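You operate a simulated robot arm through the tools that you are given. There is no shell and no other tool.

You run a simulated robot arm. Do the job below in one go: nothing can be reset, and whatever is moved stays where it is left.

TASK
Start the piano's beat at 72 bpm, play Oak Floor Walk, then stop the beat.

The check looks at the end state, three seconds after you hand in, the way a careful person would. Anything else that was tipped, shoved, dropped, spilled or broken makes it a failure.

THE ROBOT
A 7-joint arm with a two-finger parallel gripper, fixed in place. Base frame: the origin is on the floor under the middle of its stand, x ahead of it, y to its left, z up. Readings come in m, degrees, newtons and seconds.
With the tool pointing down near the work surface it reaches from about 0.28 to 0.7 m from the base axis. Its first joint turns from -166.0 to 166.0 degrees. Payload 1.57 kg.
The tool frame sits at the grasp point between the pads (the TCP): z along the fingers, y along the line on which they close. The tips reach 0.03 m beyond it. Largest opening 0.08 m; finger width 0.017, thickness 0.012; the body of the gripper, 0.04 by 0.082 m, starts 0.08 m behind the TCP.
Orientation is that of the tool frame in the base frame, as a unit quaternion [w, x, y, z]. With the fingers straight down and closing along the base's y, the tool's x points along the base's -x, its y along +y and its z along -z.

THE INTERFACE
- The arm moves only by the tool jog_arm. Its argument "rows" is a list of rows, each an object of numbers (a shift or turn left out is 0, a gripper value left out holds the last): "jaw": the closure, from 0 (fully open) to 1 (shut); "x", "y", "z": the shift along the base's x, y, z in m; "rx", "ry", "rz": the turn, a rotation vector about the base's x, y, z in degrees. In form: [{"jaw": .., "x": .., "y": .., "z": .., "rx": .., "ry": .., "rz": ..}, ...]. A call has 1 to 20 rows; each row shifts and turns the commanded pose from where the row before left it. Each row takes 0.2 s and may step no farther than 0.05 m and 8.6 degrees from the row before; otherwise, or with a gripper value out of range, the whole call is refused. Where a pose cannot be reached the arm comes as near as it can. A force on the tool above 40 N (or 10 N above the force at the start of the call, whichever is more), or a blocked arm, ends the call early, and 0.2 s more pass. The fingers move at their own pace (about 0.072 m/s each) and stop on an object; they squeeze with about 40 N. The grip force told is the motor's: it shows also when the fingers shut on nothing. Time passes only in rows, and 0.2 s behind the last, so rows that do not move let the fingers close. The reply holds the time, the measured pose of the TCP, the force on the tool along the base axes, the opening and the grip force, in the units named above and with some noise, with the torque about the TCP (base axes, N m) and any sound that the robot's microphone picked up.
- Cameras (640 x 400 px; columns grow to the right, rows downward): "scene" is fixed at [0.0491, -0.5036, 1.2714]; the picture's right is [0.86, -0.51, 0.00], its down [-0.15, -0.25, -0.96] and it looks along [0.49, 0.82, -0.29] (base axes); focal length 355 px, centre (320, 200). "wrist" rides on the gripper at [0.072, -0.007, -0.122] in the tool frame; the picture's right is [0.09, 1.00, 0.00], its down [-0.84, 0.08, -0.54] and it looks along [-0.54, 0.05, 0.84] (tool axes); focal length 238 px, centre (320, 200). There is no depth. A picture from a camera that has moved, and an enlarged one, comes with that camera's place and axes in the base frame and with its lens. The place of the scene camera against the robot may be out by one fixed shift of up to 0.012 m in any direction.
- get_image(camera): a new picture of that camera. No time passes.
- lift_body(by): slides the trunk up (or, below 0, down) by that many m; the arm rides with it, the base frame stays. It gives what a move gives, with no picture.
- zoom(camera, box): a new picture of the part [left, top, right, bottom] of that camera's present view, enlarged. No time passes.
- hand_in(): hands the job in; it is judged then, once.

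Nothing tells you positions but the pictures and the camera data. Unless the task says otherwise, let go and move clear before handing in.

The tools are called after ">>>" as name(argument=value, ...) on one line, values as JSON. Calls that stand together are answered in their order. jog_arm: Moves the arm, as the interface text tells. Its arguments: {"type":"object","properties":{"rows":{"type":"array","items":{"type":"object","properties":{"jaw":{"type":"number"},"x":{"type":"number"},"y":{"type":"number"},"z":{"type":"number"},"rx":{"type":"number"},"ry":{"type":"number"},"rz":{"type":"number"}}}}},"required":["rows"]} The other tools are called the same way: lift_body (by) moves the trunk up or down; get_image (camera) takes a picture; zoom (camera, box) takes an enlarged picture of a part of a camera's view; hand_in () hands the job in.

At the start:

```text
t: 0.0
ee_pos: [0.2225, 0.425, 1.146]
orientation: [0.0, 0.0, 1.0, -0.001]
wrist_force: [-0.6, -0.1, -0.5]
wrist_torque: [0.0, -0.01, 0.01]
width: 0.0802
finger_force: 0.1
trunk travel left (down, up): [-0.35, 0.13]
```

scene: 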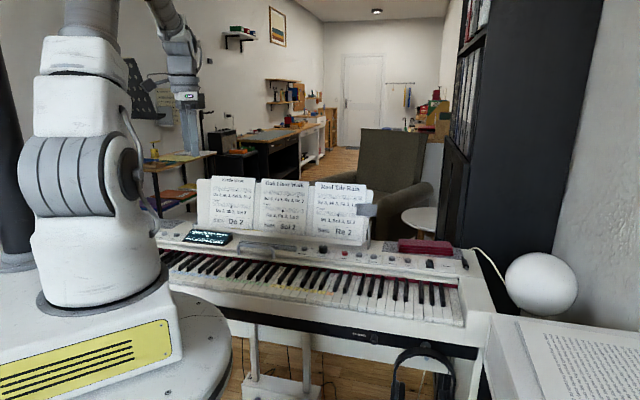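
wrist: 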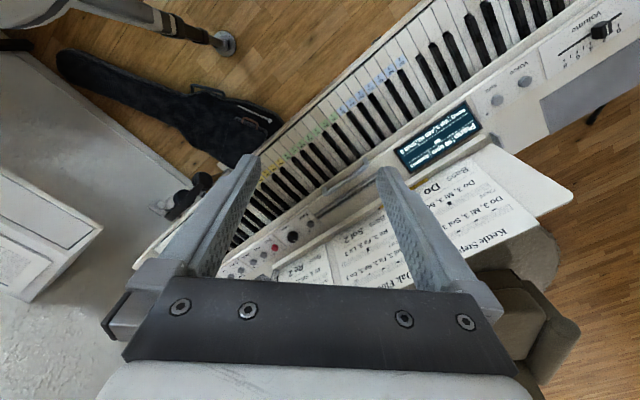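

I see a digital piano with sheet music on its stand and a control panel. I'll zoom in on the sheets, the panel and the keys before moving.

>>> zoom(camera="scene", box=[190, 170, 290, 245])

>>> zoom(camera="scene", box=[280, 170, 380, 245])

>>> zoom(camera="scene", box=[150, 215, 310, 315])

>>> zoom(camera="scene", box=[310, 225, 490, 335])

>>> zoom(camera="wrist", box=[200, 80, 420, 290])

>>> zoom(camera="wrist", box=[370, 0, 640, 180])

```text
5.33 times, centred on (240, 208) of scene
camera zoom: at [0.0491, -0.5036, 1.2714], right [0.86, -0.51, 0.0], down [-0.15, -0.25, -0.96], along [0.49, 0.82, -0.29], focal length 1894 px, centre (747, 160)
```

zoom: 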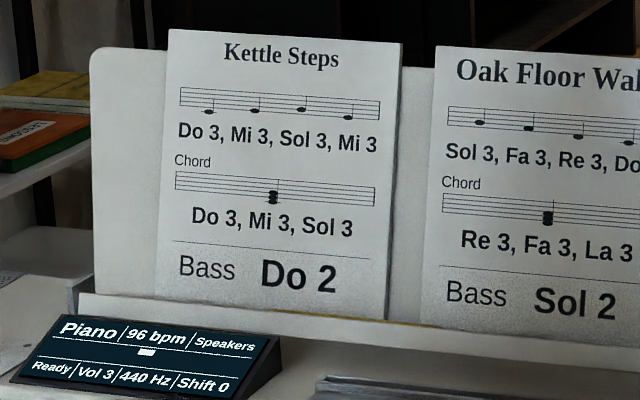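

```text
5.33 times, centred on (330, 208) of scene
camera zoom: at [0.0491, -0.5036, 1.2714], right [0.86, -0.51, 0.0], down [-0.15, -0.25, -0.96], along [0.49, 0.82, -0.29], focal length 1894 px, centre (267, 160)
```

zoom: 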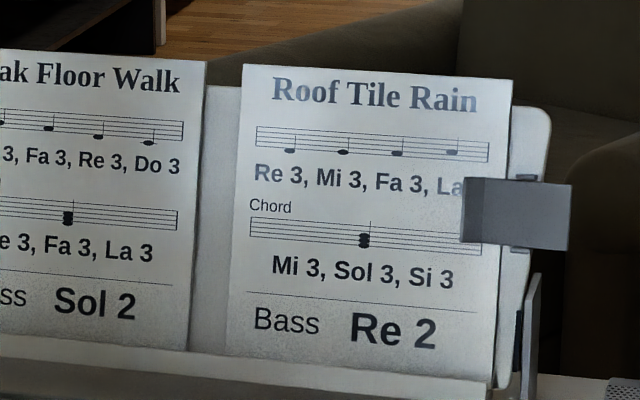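

```text
4.00 times, centred on (230, 265) of scene
camera zoom: at [0.0491, -0.5036, 1.2714], right [0.86, -0.51, 0.0], down [-0.15, -0.25, -0.96], along [0.49, 0.82, -0.29], focal length 1420 px, centre (680, -60)
```

zoom: 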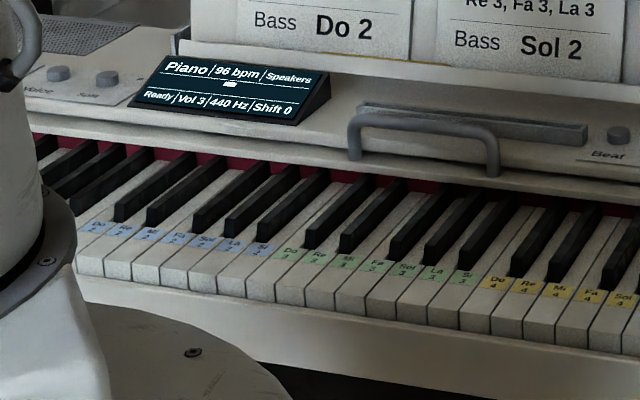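

```text
3.56 times, centred on (400, 280) of scene
camera zoom: at [0.0491, -0.5036, 1.2714], right [0.86, -0.51, 0.0], down [-0.15, -0.25, -0.96], along [0.49, 0.82, -0.29], focal length 1263 px, centre (36, -84)
```

zoom: 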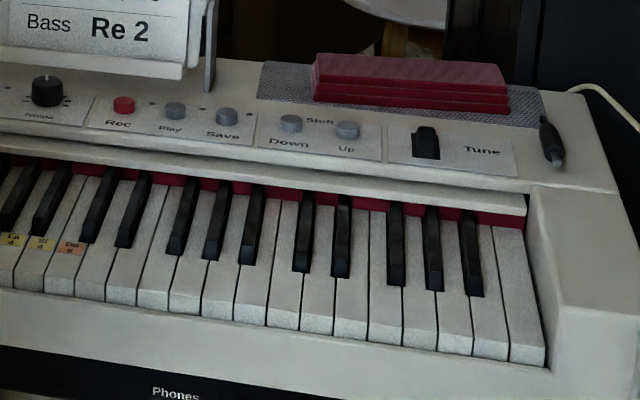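

```text
1.90 times, centred on (310, 185) of wrist
camera zoom: at [0.1512, 0.4165, 1.2691], right [-0.09, 1.0, 0.0], down [0.84, 0.08, 0.54], along [0.54, 0.05, -0.84], focal length 454 px, centre (339, 229)
```

zoom: 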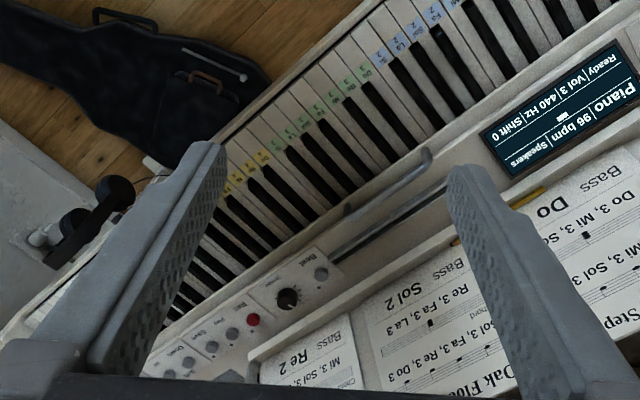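

```text
2.22 times, centred on (505, 90) of wrist
camera zoom: at [0.1512, 0.4165, 1.2691], right [-0.09, 1.0, 0.0], down [0.84, 0.08, 0.54], along [0.54, 0.05, -0.84], focal length 530 px, centre (-91, 444)
```

zoom: 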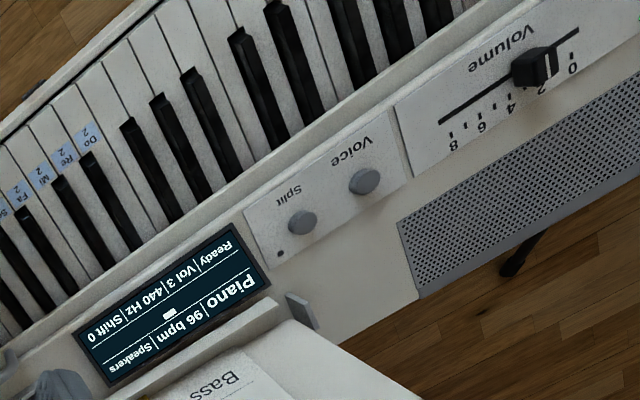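

The sheets read: Oak Floor Walk = Sol 3, Fa 3, Re 3, Do 3; chord Re 3/Fa 3/La 3; bass Sol 2. I'll check other texts in the scene (the page at the bottom right, notes on the wall, the grey bar on the panel) before moving.

>>> zoom(camera="scene", box=[500, 300, 640, 400])

>>> zoom(camera="scene", box=[245, 175, 325, 245])

>>> zoom(camera="scene", box=[120, 50, 220, 170])

>>> zoom(camera="scene", box=[225, 225, 345, 300])

>>> zoom(camera="wrist", box=[240, 180, 420, 300])

>>> zoom(camera="wrist", box=[230, 50, 410, 200])

```text
4.00 times, centred on (570, 350) of scene
camera zoom: at [0.0491, -0.5036, 1.2714], right [0.86, -0.51, 0.0], down [-0.15, -0.25, -0.96], along [0.49, 0.82, -0.29], focal length 1420 px, centre (-680, -400)
```

zoom: 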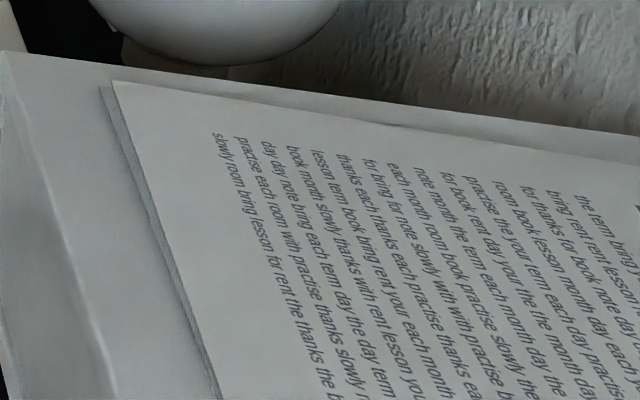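

```text
5.71 times, centred on (285, 210) of scene
camera zoom: at [0.0491, -0.5036, 1.2714], right [0.86, -0.51, 0.0], down [-0.15, -0.25, -0.96], along [0.49, 0.82, -0.29], focal length 2029 px, centre (520, 143)
```

zoom: 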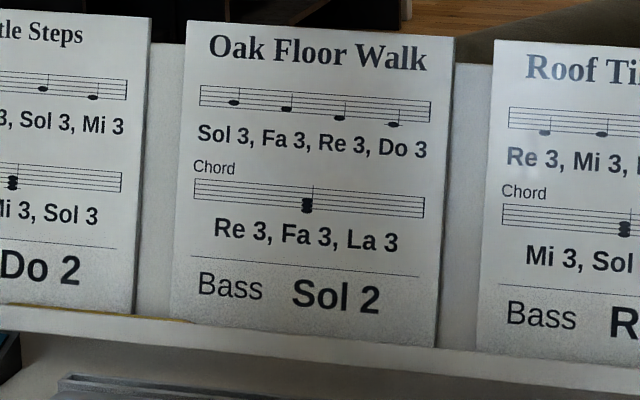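

```text
3.33 times, centred on (170, 110) of scene
camera zoom: at [0.0491, -0.5036, 1.2714], right [0.86, -0.51, 0.0], down [-0.15, -0.25, -0.96], along [0.49, 0.82, -0.29], focal length 1184 px, centre (820, 500)
```

zoom: 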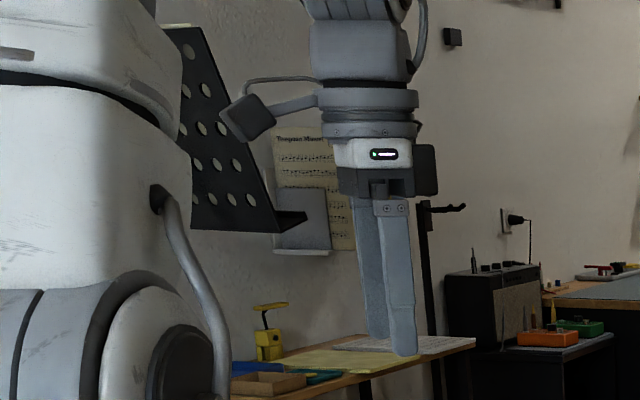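

```text
5.33 times, centred on (285, 262) of scene
camera zoom: at [0.0491, -0.5036, 1.2714], right [0.86, -0.51, 0.0], down [-0.15, -0.25, -0.96], along [0.49, 0.82, -0.29], focal length 1894 px, centre (507, -133)
```

zoom: 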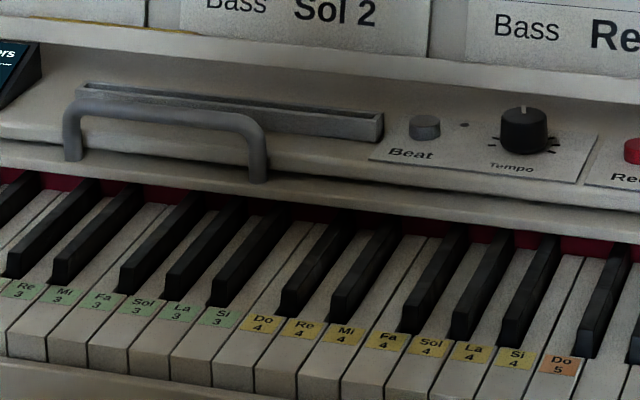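

```text
3.33 times, centred on (330, 240) of wrist
camera zoom: at [0.1512, 0.4165, 1.2691], right [-0.09, 1.0, 0.0], down [0.84, 0.08, 0.54], along [0.54, 0.05, -0.84], focal length 794 px, centre (287, 67)
```

zoom: 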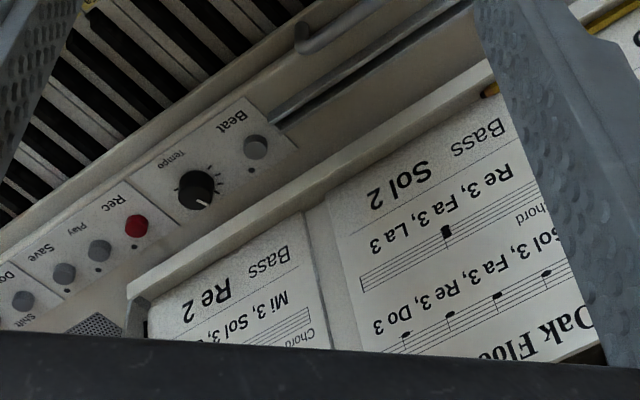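

```text
2.67 times, centred on (320, 125) of wrist
camera zoom: at [0.1512, 0.4165, 1.2691], right [-0.09, 1.0, 0.0], down [0.84, 0.08, 0.54], along [0.54, 0.05, -0.84], focal length 636 px, centre (320, 400)
```

zoom: 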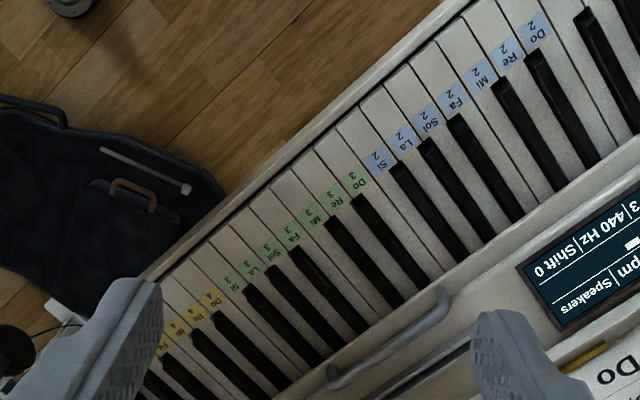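

The piano runs diagonally: Beat is at about (0.547, 0.428, 0.775) and Do 3 at about (0.284, 0.458, 0.72), with bass towards +y. I'll turn the gripper to square it with the panel and take a closer look at the handle and trough.

>>> jog_arm(rows=[{"jaw": 1, "rz": 7.35}, {"rz": 7.35, "x": 0.02}, {"rz": 7.35, "x": 0.02}, {"rz": 7.35, "x": 0.02}, {"rz": 7.35, "x": 0.02}, {"rz": 7.35, "x": 0.02}, {}])

>>> get_image(camera="wrist")

>>> get_image(camera="scene")

```text
t: 1.6
ee_pos: [0.3224, 0.4238, 1.146]
orientation: [0.0, -0.377, 0.926, 0.0]
wrist_force: [-0.1, -0.5, 0.7]
wrist_torque: [0.03, 0.01, -0.02]
width: 0.0
finger_force: 21.3
trunk travel left (down, up): [-0.35, 0.13]
```

```text
taken
camera wrist: at [0.2767, 0.3677, 1.2687], right [-0.76, 0.65, 0.0], down [0.55, 0.64, 0.54], along [0.35, 0.41, -0.84], focal length 238 px, centre (320, 200)
```

wrist: 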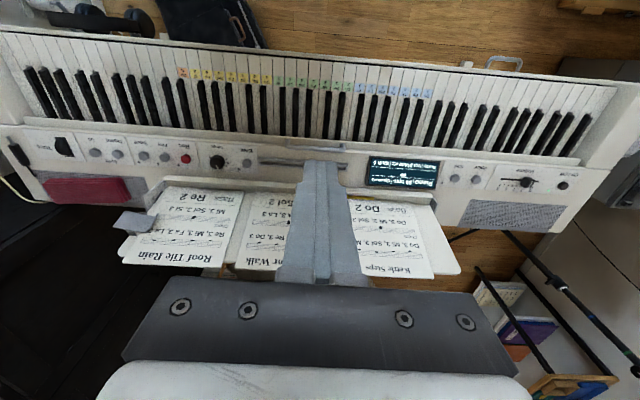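

```text
taken
```

scene: 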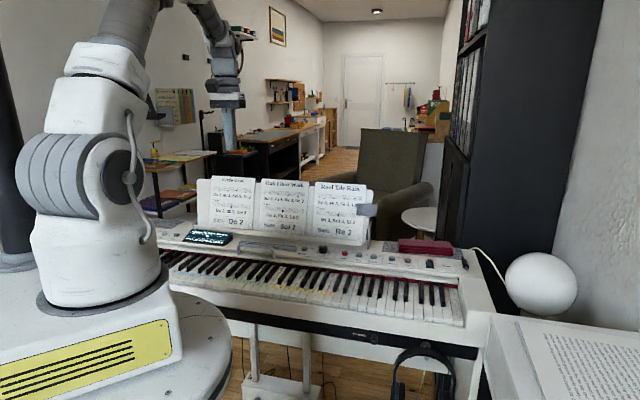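

The piano is now nearly square in the wrist view. I'll zoom in on the keyboard and panel.

>>> zoom(camera="wrist", box=[230, 60, 440, 200])

>>> zoom(camera="wrist", box=[60, 110, 280, 220])

>>> zoom(camera="wrist", box=[170, 50, 350, 150])

>>> zoom(camera="wrist", box=[420, 140, 640, 260])

```text
2.86 times, centred on (335, 130) of wrist
camera zoom: at [0.2767, 0.3677, 1.2687], right [-0.76, 0.65, 0.0], down [0.55, 0.64, 0.54], along [0.35, 0.41, -0.84], focal length 681 px, centre (277, 400)
```

zoom: 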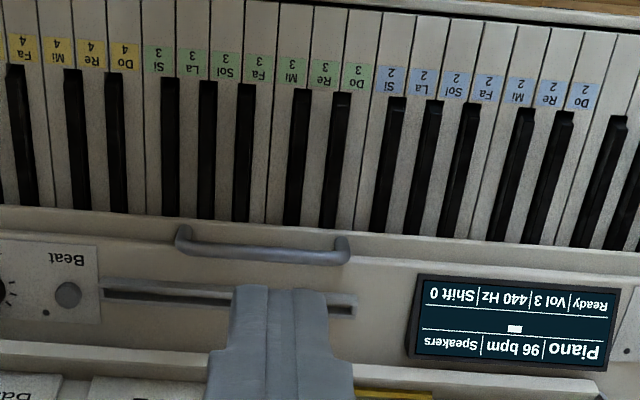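

```text
2.91 times, centred on (170, 165) of wrist
camera zoom: at [0.2767, 0.3677, 1.2687], right [-0.76, 0.65, 0.0], down [0.55, 0.64, 0.54], along [0.35, 0.41, -0.84], focal length 693 px, centre (756, 302)
```

zoom: 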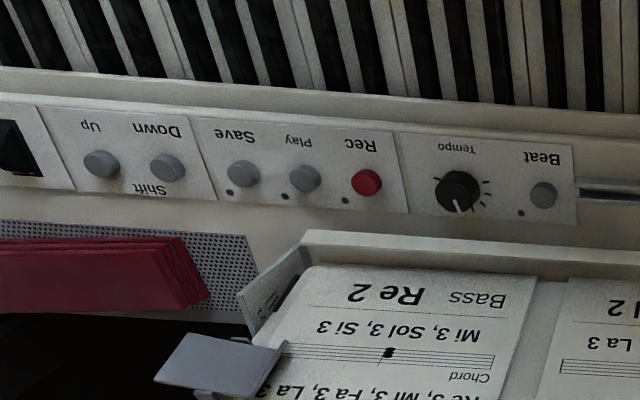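

```text
3.56 times, centred on (260, 100) of wrist
camera zoom: at [0.2767, 0.3677, 1.2687], right [-0.76, 0.65, 0.0], down [0.55, 0.64, 0.54], along [0.35, 0.41, -0.84], focal length 848 px, centre (533, 556)
```

zoom: 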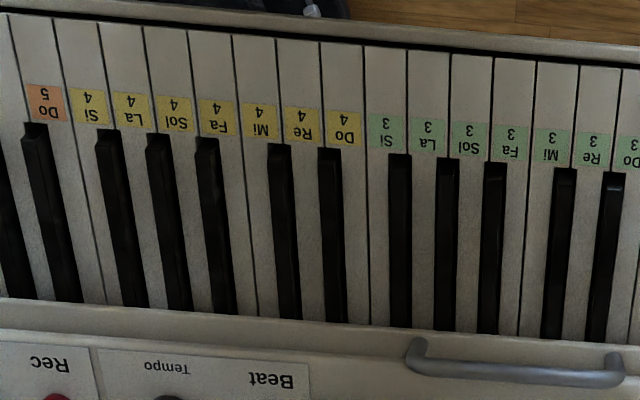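

```text
2.91 times, centred on (530, 200) of wrist
camera zoom: at [0.2767, 0.3677, 1.2687], right [-0.76, 0.65, 0.0], down [0.55, 0.64, 0.54], along [0.35, 0.41, -0.84], focal length 693 px, centre (-291, 200)
```

zoom: 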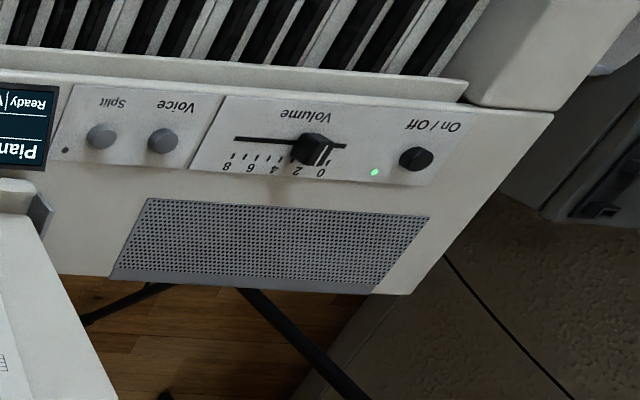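

The handle belongs to the piano's lid, so Oak Floor Walk is the melody Sol 3–Fa 3–Re 3–Do 3. The Tempo knob is at about (0.588, 0.384) and Beat at about (0.545, 0.429). Next I'll move above the knob with the jaws partly open and look from close up.

>>> jog_arm(rows=[{"jaw": 0.35, "x": 0.033, "y": -0.005, "z": -0.02}, {"x": 0.033, "y": -0.005, "z": -0.02}, {"x": 0.033, "y": -0.005, "z": -0.02}, {"x": 0.033, "y": -0.005, "z": -0.02}, {"x": 0.033, "y": -0.005, "z": -0.02}, {"x": 0.033, "y": -0.005, "z": -0.02}, {"x": 0.033, "y": -0.005, "z": -0.02}, {"x": 0.033, "y": -0.005, "z": -0.02}, {}])

>>> get_image(camera="wrist")

>>> get_image(camera="scene")

```text
t: 3.6
ee_pos: [0.5859, 0.3813, 0.987]
orientation: [-0.001, -0.375, 0.927, 0.0]
wrist_force: [0.0, 0.3, -0.3]
wrist_torque: [-0.02, -0.01, -0.04]
width: 0.0522
finger_force: 0.0
trunk travel left (down, up): [-0.35, 0.13]
```

```text
taken
camera wrist: at [0.5403, 0.3259, 1.1091], right [-0.76, 0.65, 0.0], down [0.55, 0.64, 0.54], along [0.35, 0.41, -0.84], focal length 238 px, centre (320, 200)
```

wrist: 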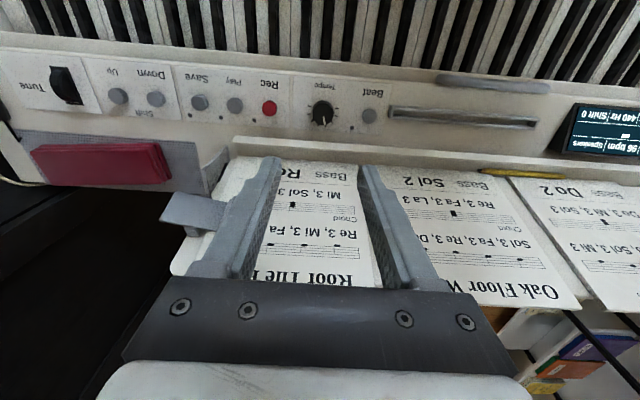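

```text
taken
```

scene: 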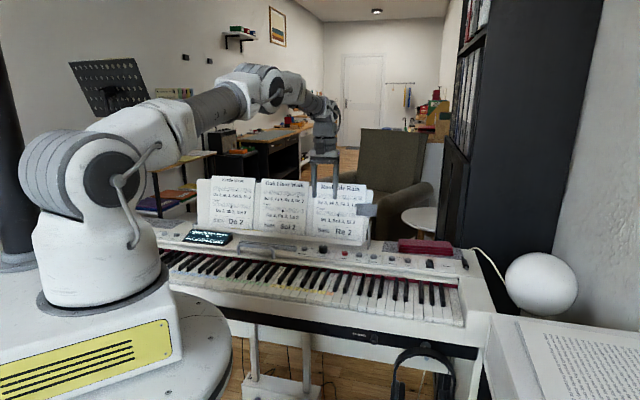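

>>> zoom(camera="wrist", box=[250, 70, 410, 170])

>>> zoom(camera="wrist", box=[100, 50, 300, 175])

>>> zoom(camera="scene", box=[270, 220, 350, 270])

```text
4.00 times, centred on (330, 120) of wrist
camera zoom: at [0.5403, 0.3259, 1.1091], right [-0.76, 0.65, 0.0], down [0.55, 0.64, 0.54], along [0.35, 0.41, -0.84], focal length 953 px, centre (280, 520)
```

zoom: 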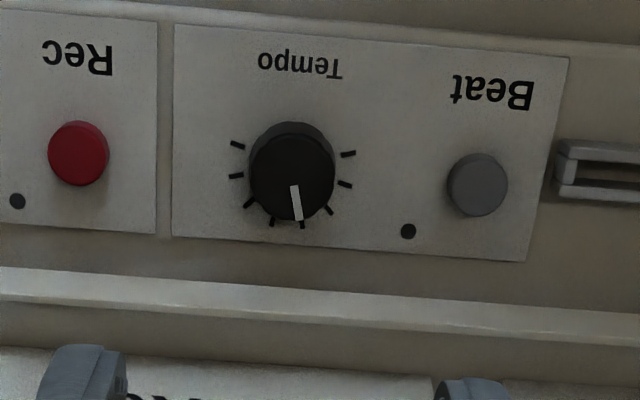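

```text
3.20 times, centred on (200, 112) of wrist
camera zoom: at [0.5403, 0.3259, 1.1091], right [-0.76, 0.65, 0.0], down [0.55, 0.64, 0.54], along [0.35, 0.41, -0.84], focal length 763 px, centre (704, 480)
```

zoom: 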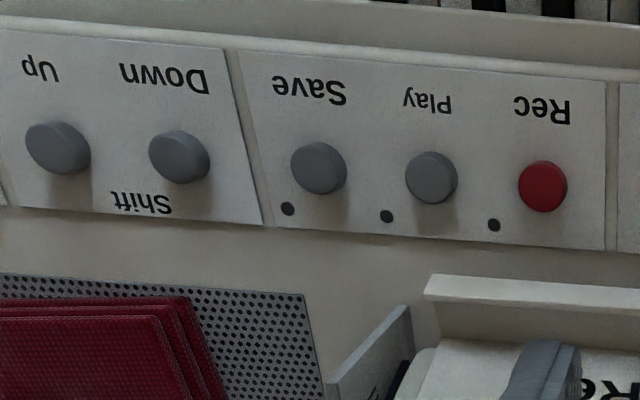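

```text
8.00 times, centred on (310, 245) of scene
camera zoom: at [0.0491, -0.5036, 1.2714], right [0.86, -0.51, 0.0], down [-0.15, -0.25, -0.96], along [0.49, 0.82, -0.29], focal length 2841 px, centre (400, -160)
```

zoom: 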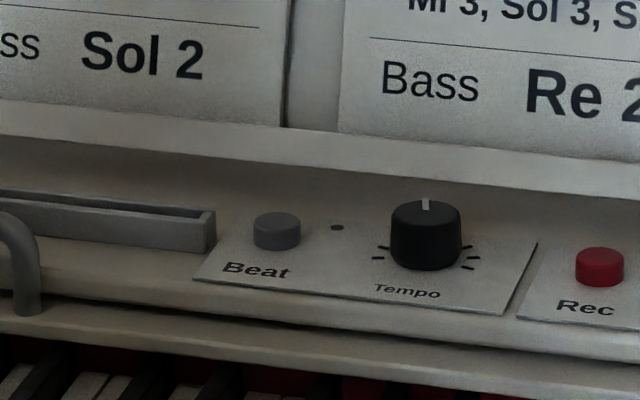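

The knob top is at about (0.585, 0.384, 0.787), 28 mm across, and the Beat button at about (0.541, 0.428, 0.78). I'll lower above the knob and check alignment.

>>> jog_arm(rows=[{"y": 0.0015, "z": -0.035}, {"z": -0.035}, {"z": -0.035}, {"z": -0.025}, {}, {}])

>>> get_image(camera="wrist")

>>> zoom(camera="scene", box=[250, 150, 410, 270])

```text
t: 5.0
ee_pos: [0.5872, 0.3871, 0.8582]
orientation: [0.0, -0.376, 0.927, 0.0]
wrist_force: [1.2, -0.2, 0.3]
wrist_torque: [-0.01, 0.01, -0.01]
width: 0.052
finger_force: 0.0
trunk travel left (down, up): [-0.35, 0.13]
```

```text
taken
camera wrist: at [0.5399, 0.3294, 0.9799], right [-0.76, 0.65, 0.0], down [0.55, 0.64, 0.54], along [0.35, 0.41, -0.84], focal length 238 px, centre (320, 200)
```

wrist: 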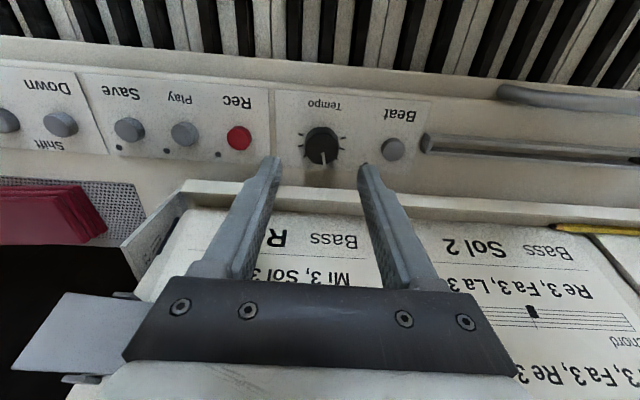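

```text
3.33 times, centred on (330, 210) of scene
camera zoom: at [0.0491, -0.5036, 1.2714], right [0.86, -0.51, 0.0], down [-0.15, -0.25, -0.96], along [0.49, 0.82, -0.29], focal length 1184 px, centre (287, 167)
```

zoom: 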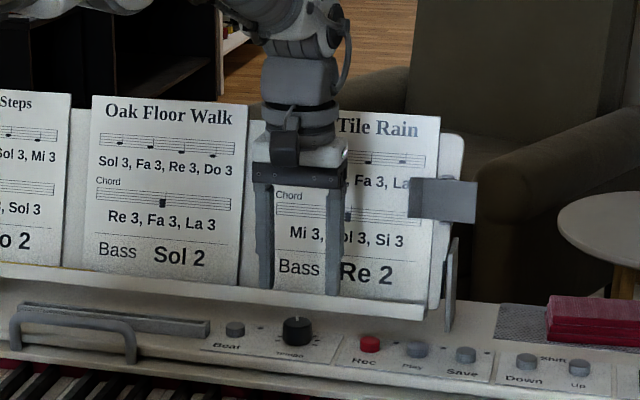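

>>> zoom(camera="wrist", box=[270, 95, 370, 175])

>>> zoom(camera="scene", box=[180, 220, 250, 255])

```text
5.00 times, centred on (320, 135) of wrist
camera zoom: at [0.5399, 0.3294, 0.9799], right [-0.76, 0.65, 0.0], down [0.55, 0.64, 0.54], along [0.35, 0.41, -0.84], focal length 1192 px, centre (320, 525)
```

zoom: 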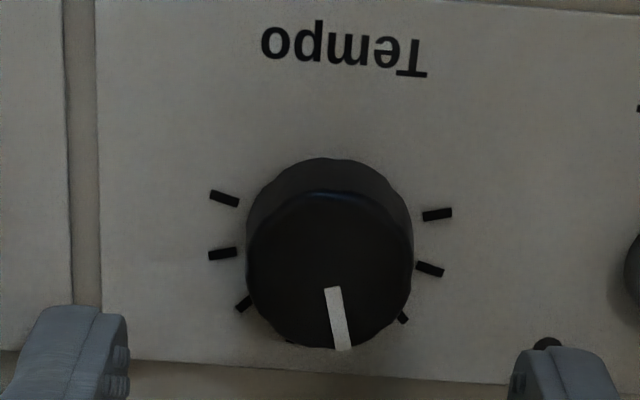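

```text
9.14 times, centred on (215, 238) of scene
camera zoom: at [0.0491, -0.5036, 1.2714], right [0.86, -0.51, 0.0], down [-0.15, -0.25, -0.96], along [0.49, 0.82, -0.29], focal length 3247 px, centre (1280, -143)
```

zoom: 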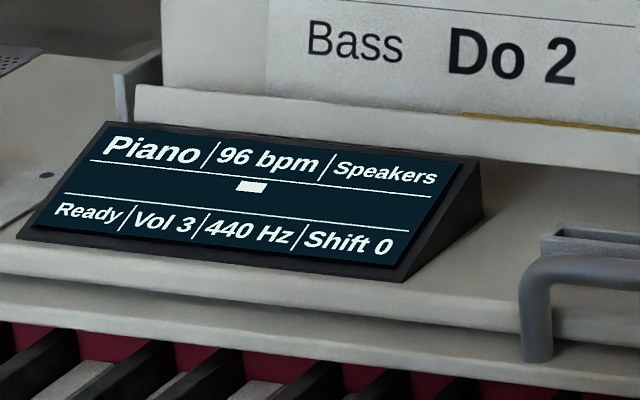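

Alignment is within about 1.5 mm. I'll correct that, lower around the knob and close the fingers on it.

>>> jog_arm(rows=[{"x": -0.001, "y": 0.001, "z": -0.025}, {"z": -0.015}, {"z": -0.01}, {"z": -0.003}, {}, {}])

>>> get_image(camera="wrist")

>>> zoom(camera="scene", box=[270, 200, 370, 270])

```text
t: 6.4
ee_pos: [0.5831, 0.387, 0.8074]
orientation: [0.002, -0.375, 0.927, 0.001]
wrist_force: [-7.7, -3.5, 23.2]
wrist_torque: [-0.11, 0.5, -0.14]
width: 0.052
finger_force: 0.1
trunk travel left (down, up): [-0.35, 0.13]
```

```text
taken
camera wrist: at [0.5379, 0.3302, 0.9293], right [-0.76, 0.65, 0.0], down [0.55, 0.64, 0.55], along [0.36, 0.41, -0.84], focal length 238 px, centre (320, 200)
```

wrist: 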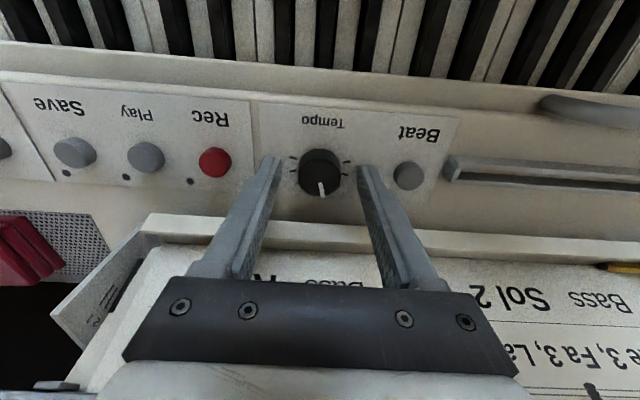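

```text
5.71 times, centred on (320, 235) of scene
camera zoom: at [0.0491, -0.5036, 1.2714], right [0.86, -0.51, 0.0], down [-0.15, -0.25, -0.96], along [0.49, 0.82, -0.29], focal length 2029 px, centre (320, 0)
```

zoom: 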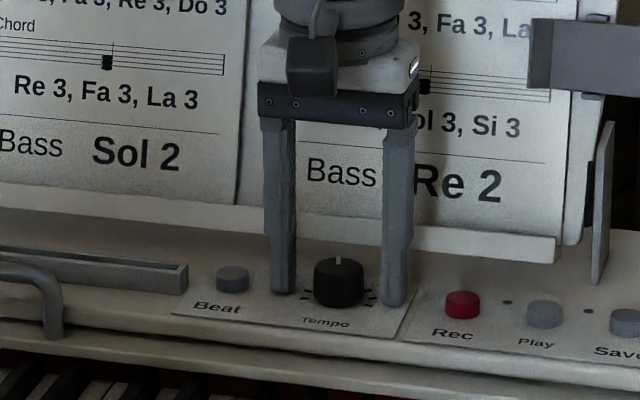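

The fingertips have touched the panel at z≈0.777, which gives me its height. I'll raise 6 mm to clear it, then grip the knob.

>>> jog_arm(rows=[{"z": 0.006}, {}, {}])

```text
t: 7.2
ee_pos: [0.5848, 0.387, 0.8105]
orientation: [0.001, -0.376, 0.927, 0.0]
wrist_force: [0.1, -0.9, 0.2]
wrist_torque: [-0.03, 0.03, -0.04]
width: 0.0521
finger_force: 0.0
trunk travel left (down, up): [-0.35, 0.13]
```

>>> jog_arm(rows=[{"jaw": 1}, {}, {}])

>>> zoom(camera="wrist", box=[260, 120, 380, 220])

>>> zoom(camera="scene", box=[180, 220, 250, 255])

```text
t: 8.0
ee_pos: [0.5848, 0.3867, 0.8099]
orientation: [0.0, -0.376, 0.927, 0.0]
wrist_force: [0.0, -1.5, -1.8]
wrist_torque: [0.08, -0.18, 0.01]
width: 0.0285
finger_force: 38.8
trunk travel left (down, up): [-0.35, 0.13]
```

```text
4.00 times, centred on (320, 170) of wrist
camera zoom: at [0.5387, 0.3302, 0.9322], right [-0.76, 0.65, 0.0], down [0.55, 0.64, 0.54], along [0.35, 0.41, -0.84], focal length 953 px, centre (320, 320)
```

zoom: 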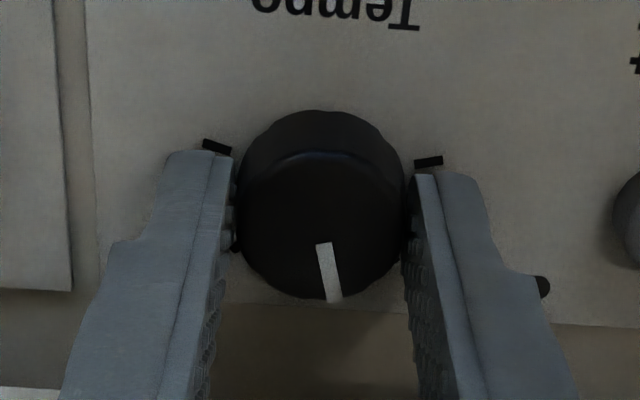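

```text
9.14 times, centred on (215, 238) of scene
camera zoom: at [0.0491, -0.5036, 1.2714], right [0.86, -0.51, 0.0], down [-0.15, -0.25, -0.96], along [0.49, 0.82, -0.29], focal length 3247 px, centre (1280, -143)
```

zoom: 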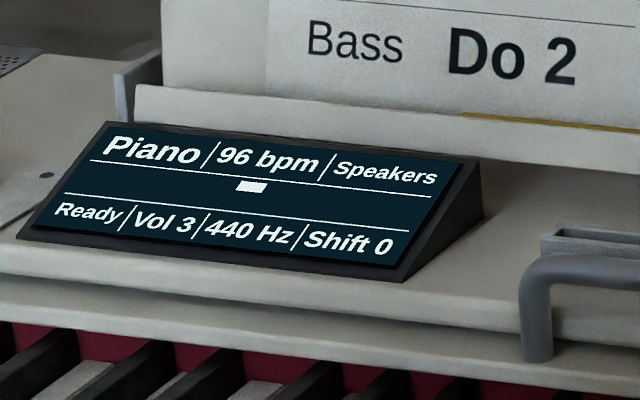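

The knob is gripped at 28.5 mm wide, and the display still reads 96 bpm. I'll turn it counterclockwise (seen from above) by 8° as a test.

>>> jog_arm(rows=[{"rz": 4}, {"rz": 4}, {}])

>>> zoom(camera="scene", box=[180, 220, 250, 255])

```text
t: 8.8
ee_pos: [0.5857, 0.3867, 0.8101]
orientation: [0.0, -0.44, 0.898, 0.001]
wrist_force: [-4.3, -2.3, 1.3]
wrist_torque: [-0.15, 0.19, -0.01]
width: 0.0285
finger_force: 38.7
trunk travel left (down, up): [-0.35, 0.13]
```

```text
9.14 times, centred on (215, 238) of scene
camera zoom: at [0.0491, -0.5036, 1.2714], right [0.86, -0.51, 0.0], down [-0.15, -0.25, -0.96], along [0.49, 0.82, -0.29], focal length 3247 px, centre (1280, -143)
```

zoom: 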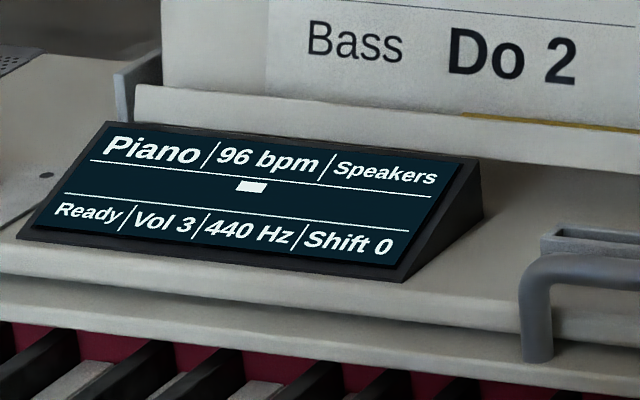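

>>> zoom(camera="wrist", box=[260, 120, 380, 220])

>>> jog_arm(rows=[{"rz": 4}, {"rz": 4}, {}])

>>> zoom(camera="scene", box=[180, 220, 250, 255])

>>> zoom(camera="wrist", box=[260, 120, 380, 220])

```text
4.00 times, centred on (320, 170) of wrist
camera zoom: at [0.5468, 0.3244, 0.9322], right [-0.84, 0.54, 0.0], down [0.45, 0.71, 0.54], along [0.29, 0.46, -0.84], focal length 953 px, centre (320, 320)
```

zoom: 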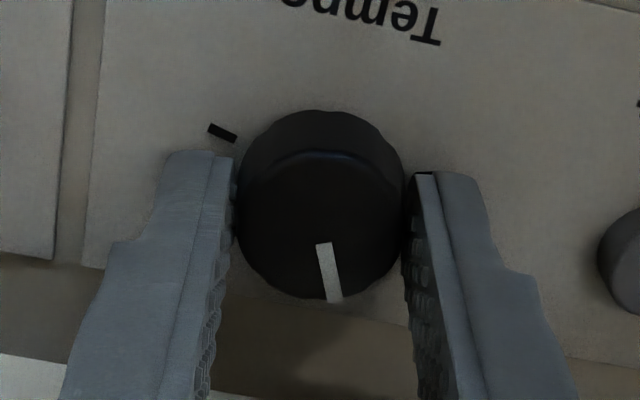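

```text
t: 9.6
ee_pos: [0.5837, 0.3861, 0.8098]
orientation: [0.0, -0.501, 0.865, -0.001]
wrist_force: [-9.3, -6.2, 3.7]
wrist_torque: [-0.56, 0.59, -0.04]
width: 0.0281
finger_force: 37.9
trunk travel left (down, up): [-0.35, 0.13]
```

```text
9.14 times, centred on (215, 238) of scene
camera zoom: at [0.0491, -0.5036, 1.2714], right [0.86, -0.51, 0.0], down [-0.15, -0.25, -0.96], along [0.49, 0.82, -0.29], focal length 3247 px, centre (1280, -143)
```

zoom: 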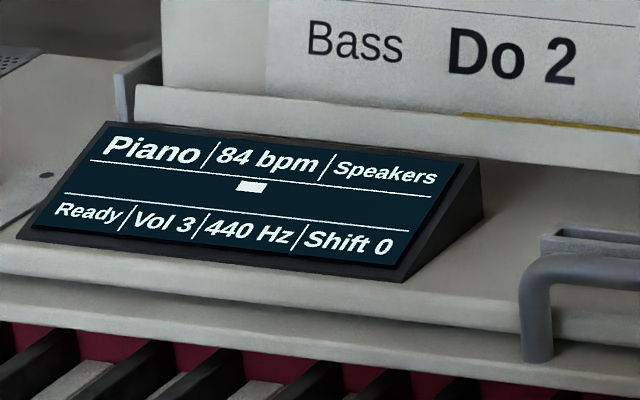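

```text
4.00 times, centred on (320, 170) of wrist
camera zoom: at [0.5554, 0.3197, 0.9322], right [-0.91, 0.42, 0.0], down [0.35, 0.76, 0.54], along [0.22, 0.49, -0.84], focal length 953 px, centre (320, 320)
```

zoom: 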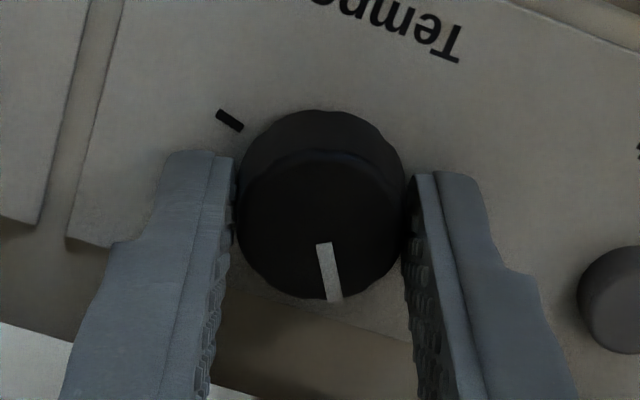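

The tempo clicks in steps of 12 bpm and now reads 84. Before turning further, I'll check the clearance to the music ledge and the side force.

>>> get_image(camera="wrist")

>>> zoom(camera="scene", box=[270, 180, 370, 270])

```text
taken
camera wrist: at [0.5554, 0.3197, 0.9322], right [-0.91, 0.42, 0.0], down [0.35, 0.76, 0.54], along [0.22, 0.49, -0.84], focal length 238 px, centre (320, 200)
```

wrist: 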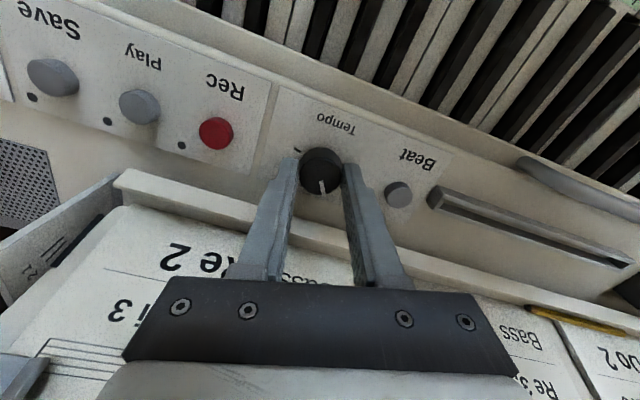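

```text
4.44 times, centred on (320, 225) of scene
camera zoom: at [0.0491, -0.5036, 1.2714], right [0.86, -0.51, 0.0], down [-0.15, -0.25, -0.96], along [0.49, 0.82, -0.29], focal length 1578 px, centre (320, 89)
```

zoom: 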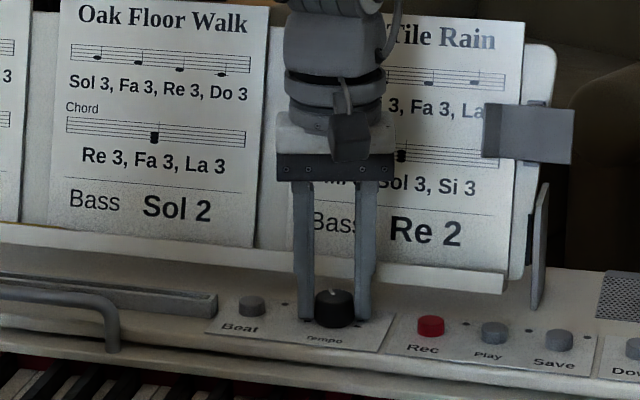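

Clearance behind the rear finger is modest, so I'll re-grip: open slightly, turn the hand back, then grip again for the remaining turn to the 72 detent.

>>> jog_arm(rows=[{"jaw": 0.5}, {}, {}])

>>> zoom(camera="scene", box=[180, 220, 250, 255])

>>> zoom(camera="wrist", box=[260, 120, 380, 220])

```text
t: 10.4
ee_pos: [0.5854, 0.3873, 0.809]
orientation: [-0.001, -0.501, 0.866, 0.0]
wrist_force: [0.9, 0.4, -1.1]
wrist_torque: [-0.02, 0.03, -0.01]
width: 0.04
finger_force: 0.1
trunk travel left (down, up): [-0.35, 0.13]
```

```text
9.14 times, centred on (215, 238) of scene
camera zoom: at [0.0491, -0.5036, 1.2714], right [0.86, -0.51, 0.0], down [-0.15, -0.25, -0.96], along [0.49, 0.82, -0.29], focal length 3247 px, centre (1280, -143)
```

zoom: 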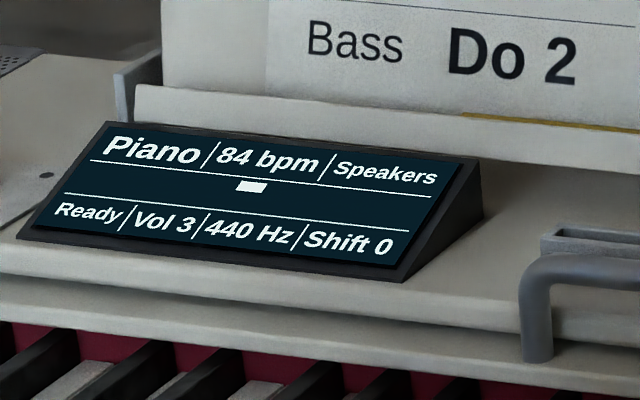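

```text
4.00 times, centred on (320, 170) of wrist
camera zoom: at [0.5561, 0.3202, 0.9317], right [-0.91, 0.42, 0.0], down [0.35, 0.76, 0.54], along [0.23, 0.49, -0.84], focal length 953 px, centre (320, 320)
```

zoom: 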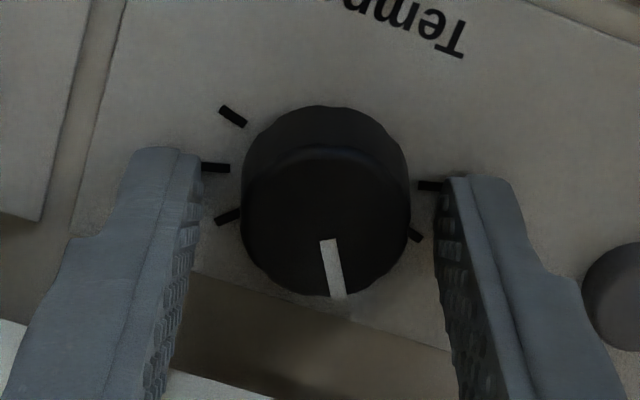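

>>> jog_arm(rows=[{"rz": -7.6, "x": -0.0008, "y": 0.0004}, {"rz": -7.6}, {"rz": -7.6}, {"rz": -7.6}, {"rz": -7.6}, {}, {}])

>>> zoom(camera="wrist", box=[260, 120, 380, 220])

>>> zoom(camera="scene", box=[180, 220, 250, 255])

```text
t: 12.0
ee_pos: [0.585, 0.3887, 0.8094]
orientation: [0.0, -0.191, 0.982, 0.0]
wrist_force: [0.4, 0.4, 0.5]
wrist_torque: [-0.02, -0.02, -0.01]
width: 0.04
finger_force: 0.1
trunk travel left (down, up): [-0.35, 0.13]
```

```text
4.00 times, centred on (320, 170) of wrist
camera zoom: at [0.5213, 0.3533, 0.9319], right [-0.46, 0.89, 0.0], down [0.75, 0.39, 0.54], along [0.48, 0.25, -0.84], focal length 953 px, centre (320, 320)
```

zoom: 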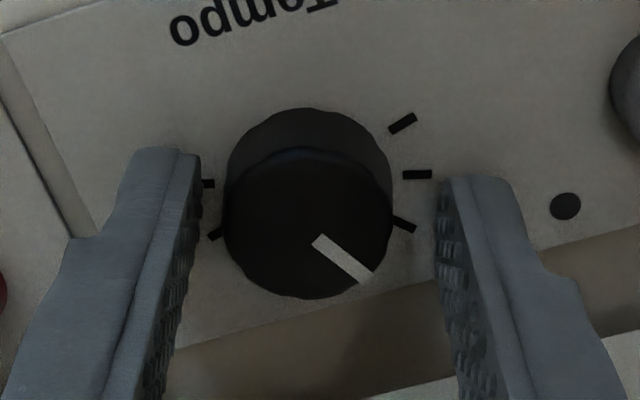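

```text
9.14 times, centred on (215, 238) of scene
camera zoom: at [0.0491, -0.5036, 1.2714], right [0.86, -0.51, 0.0], down [-0.15, -0.25, -0.96], along [0.49, 0.82, -0.29], focal length 3247 px, centre (1280, -143)
```

zoom: 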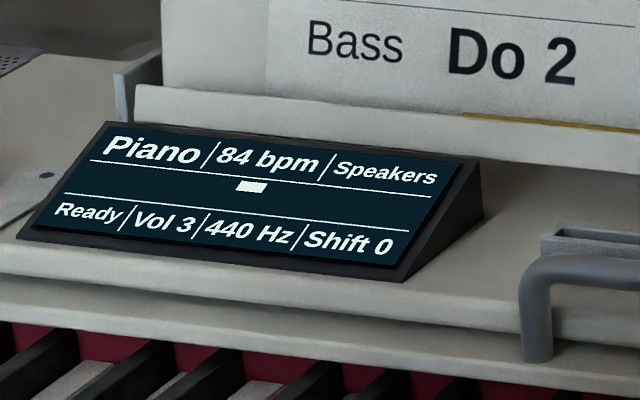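

>>> jog_arm(rows=[{"x": 0.0009, "y": -0.0018}, {}, {"jaw": 1}, {}, {}])

>>> zoom(camera="wrist", box=[260, 120, 380, 220])

```text
t: 13.2
ee_pos: [0.5864, 0.3868, 0.8083]
orientation: [0.0, -0.191, 0.982, 0.001]
wrist_force: [0.4, -1.9, 0.6]
wrist_torque: [-0.11, 0.05, -0.01]
width: 0.0282
finger_force: 38.3
trunk travel left (down, up): [-0.35, 0.13]
```

```text
4.00 times, centred on (320, 170) of wrist
camera zoom: at [0.522, 0.3512, 0.9318], right [-0.46, 0.89, 0.0], down [0.75, 0.39, 0.54], along [0.48, 0.25, -0.84], focal length 953 px, centre (320, 320)
```

zoom: 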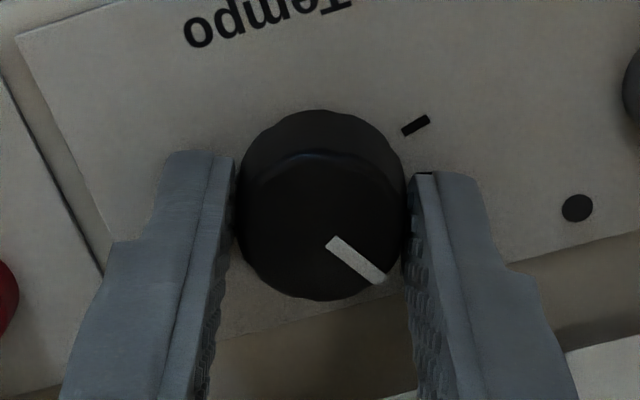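

Gripped and centred. I'll now turn the knob counterclockwise in small steps towards 72.

>>> jog_arm(rows=[{"rz": 5}, {"rz": 5}, {"rz": 5}, {"rz": 5}, {}])

>>> zoom(camera="scene", box=[180, 220, 250, 255])

```text
t: 14.4
ee_pos: [0.585, 0.3875, 0.8092]
orientation: [-0.001, -0.361, 0.933, 0.001]
wrist_force: [-2.9, 1.6, -3.8]
wrist_torque: [0.6, -0.51, -0.02]
width: 0.0284
finger_force: 38.7
trunk travel left (down, up): [-0.35, 0.13]
```

```text
9.14 times, centred on (215, 238) of scene
camera zoom: at [0.0491, -0.5036, 1.2714], right [0.86, -0.51, 0.0], down [-0.15, -0.25, -0.96], along [0.49, 0.82, -0.29], focal length 3247 px, centre (1280, -143)
```

zoom: 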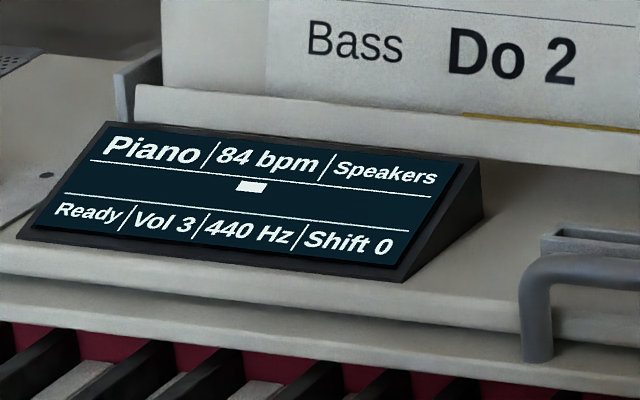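

>>> jog_arm(rows=[{"rz": 5}, {"rz": 5}, {"rz": 4}, {}])

>>> zoom(camera="scene", box=[180, 220, 250, 255])

>>> get_image(camera="wrist")

```text
t: 15.4
ee_pos: [0.5837, 0.3873, 0.8092]
orientation: [-0.001, -0.471, 0.882, 0.001]
wrist_force: [-7.8, 7.9, -0.5]
wrist_torque: [-0.21, 0.54, -0.03]
width: 0.0282
finger_force: 38.2
trunk travel left (down, up): [-0.35, 0.13]
```

```text
9.14 times, centred on (215, 238) of scene
camera zoom: at [0.0491, -0.5036, 1.2714], right [0.86, -0.51, 0.0], down [-0.15, -0.25, -0.96], along [0.49, 0.82, -0.29], focal length 3247 px, centre (1280, -143)
```

zoom: 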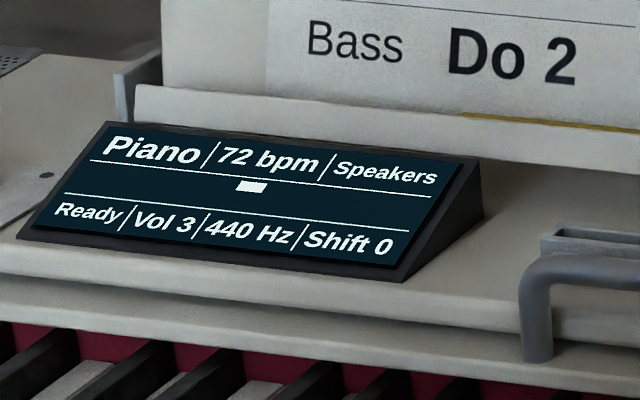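

```text
taken
camera wrist: at [0.5512, 0.3218, 0.9318], right [-0.88, 0.48, 0.0], down [0.4, 0.74, 0.54], along [0.26, 0.48, -0.84], focal length 238 px, centre (320, 200)
```

wrist: 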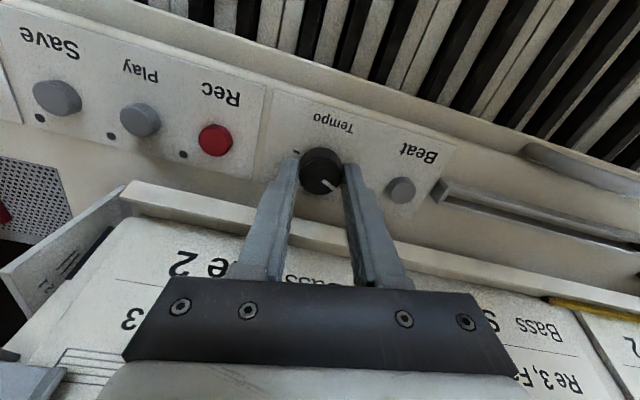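

The display reads 72 bpm. I'll turn 8° more to sit well inside that detent, then release and lift straight up.

>>> jog_arm(rows=[{"rz": 4}, {"rz": 4}, {}, {"jaw": 0.5}, {}, {}])

>>> zoom(camera="scene", box=[180, 220, 250, 255])

>>> zoom(camera="wrist", box=[260, 120, 380, 220])

```text
t: 16.8
ee_pos: [0.5848, 0.3864, 0.8093]
orientation: [0.0, -0.531, 0.847, 0.0]
wrist_force: [0.5, 0.9, -0.9]
wrist_torque: [-0.01, -0.02, -0.02]
width: 0.0399
finger_force: 0.1
trunk travel left (down, up): [-0.35, 0.13]
```

```text
9.14 times, centred on (215, 238) of scene
camera zoom: at [0.0491, -0.5036, 1.2714], right [0.86, -0.51, 0.0], down [-0.15, -0.25, -0.96], along [0.49, 0.82, -0.29], focal length 3247 px, centre (1280, -143)
```

zoom: 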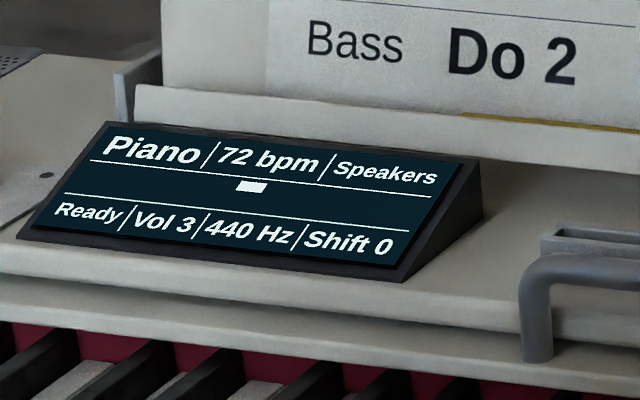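

```text
4.00 times, centred on (320, 170) of wrist
camera zoom: at [0.5605, 0.317, 0.9319], right [-0.94, 0.35, 0.0], down [0.3, 0.79, 0.54], along [0.19, 0.51, -0.84], focal length 953 px, centre (320, 320)
```

zoom: 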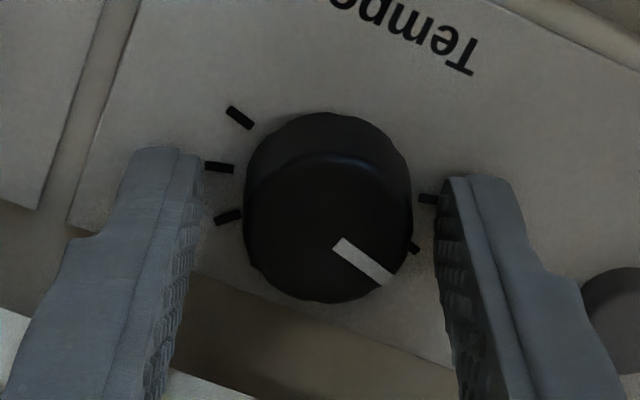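

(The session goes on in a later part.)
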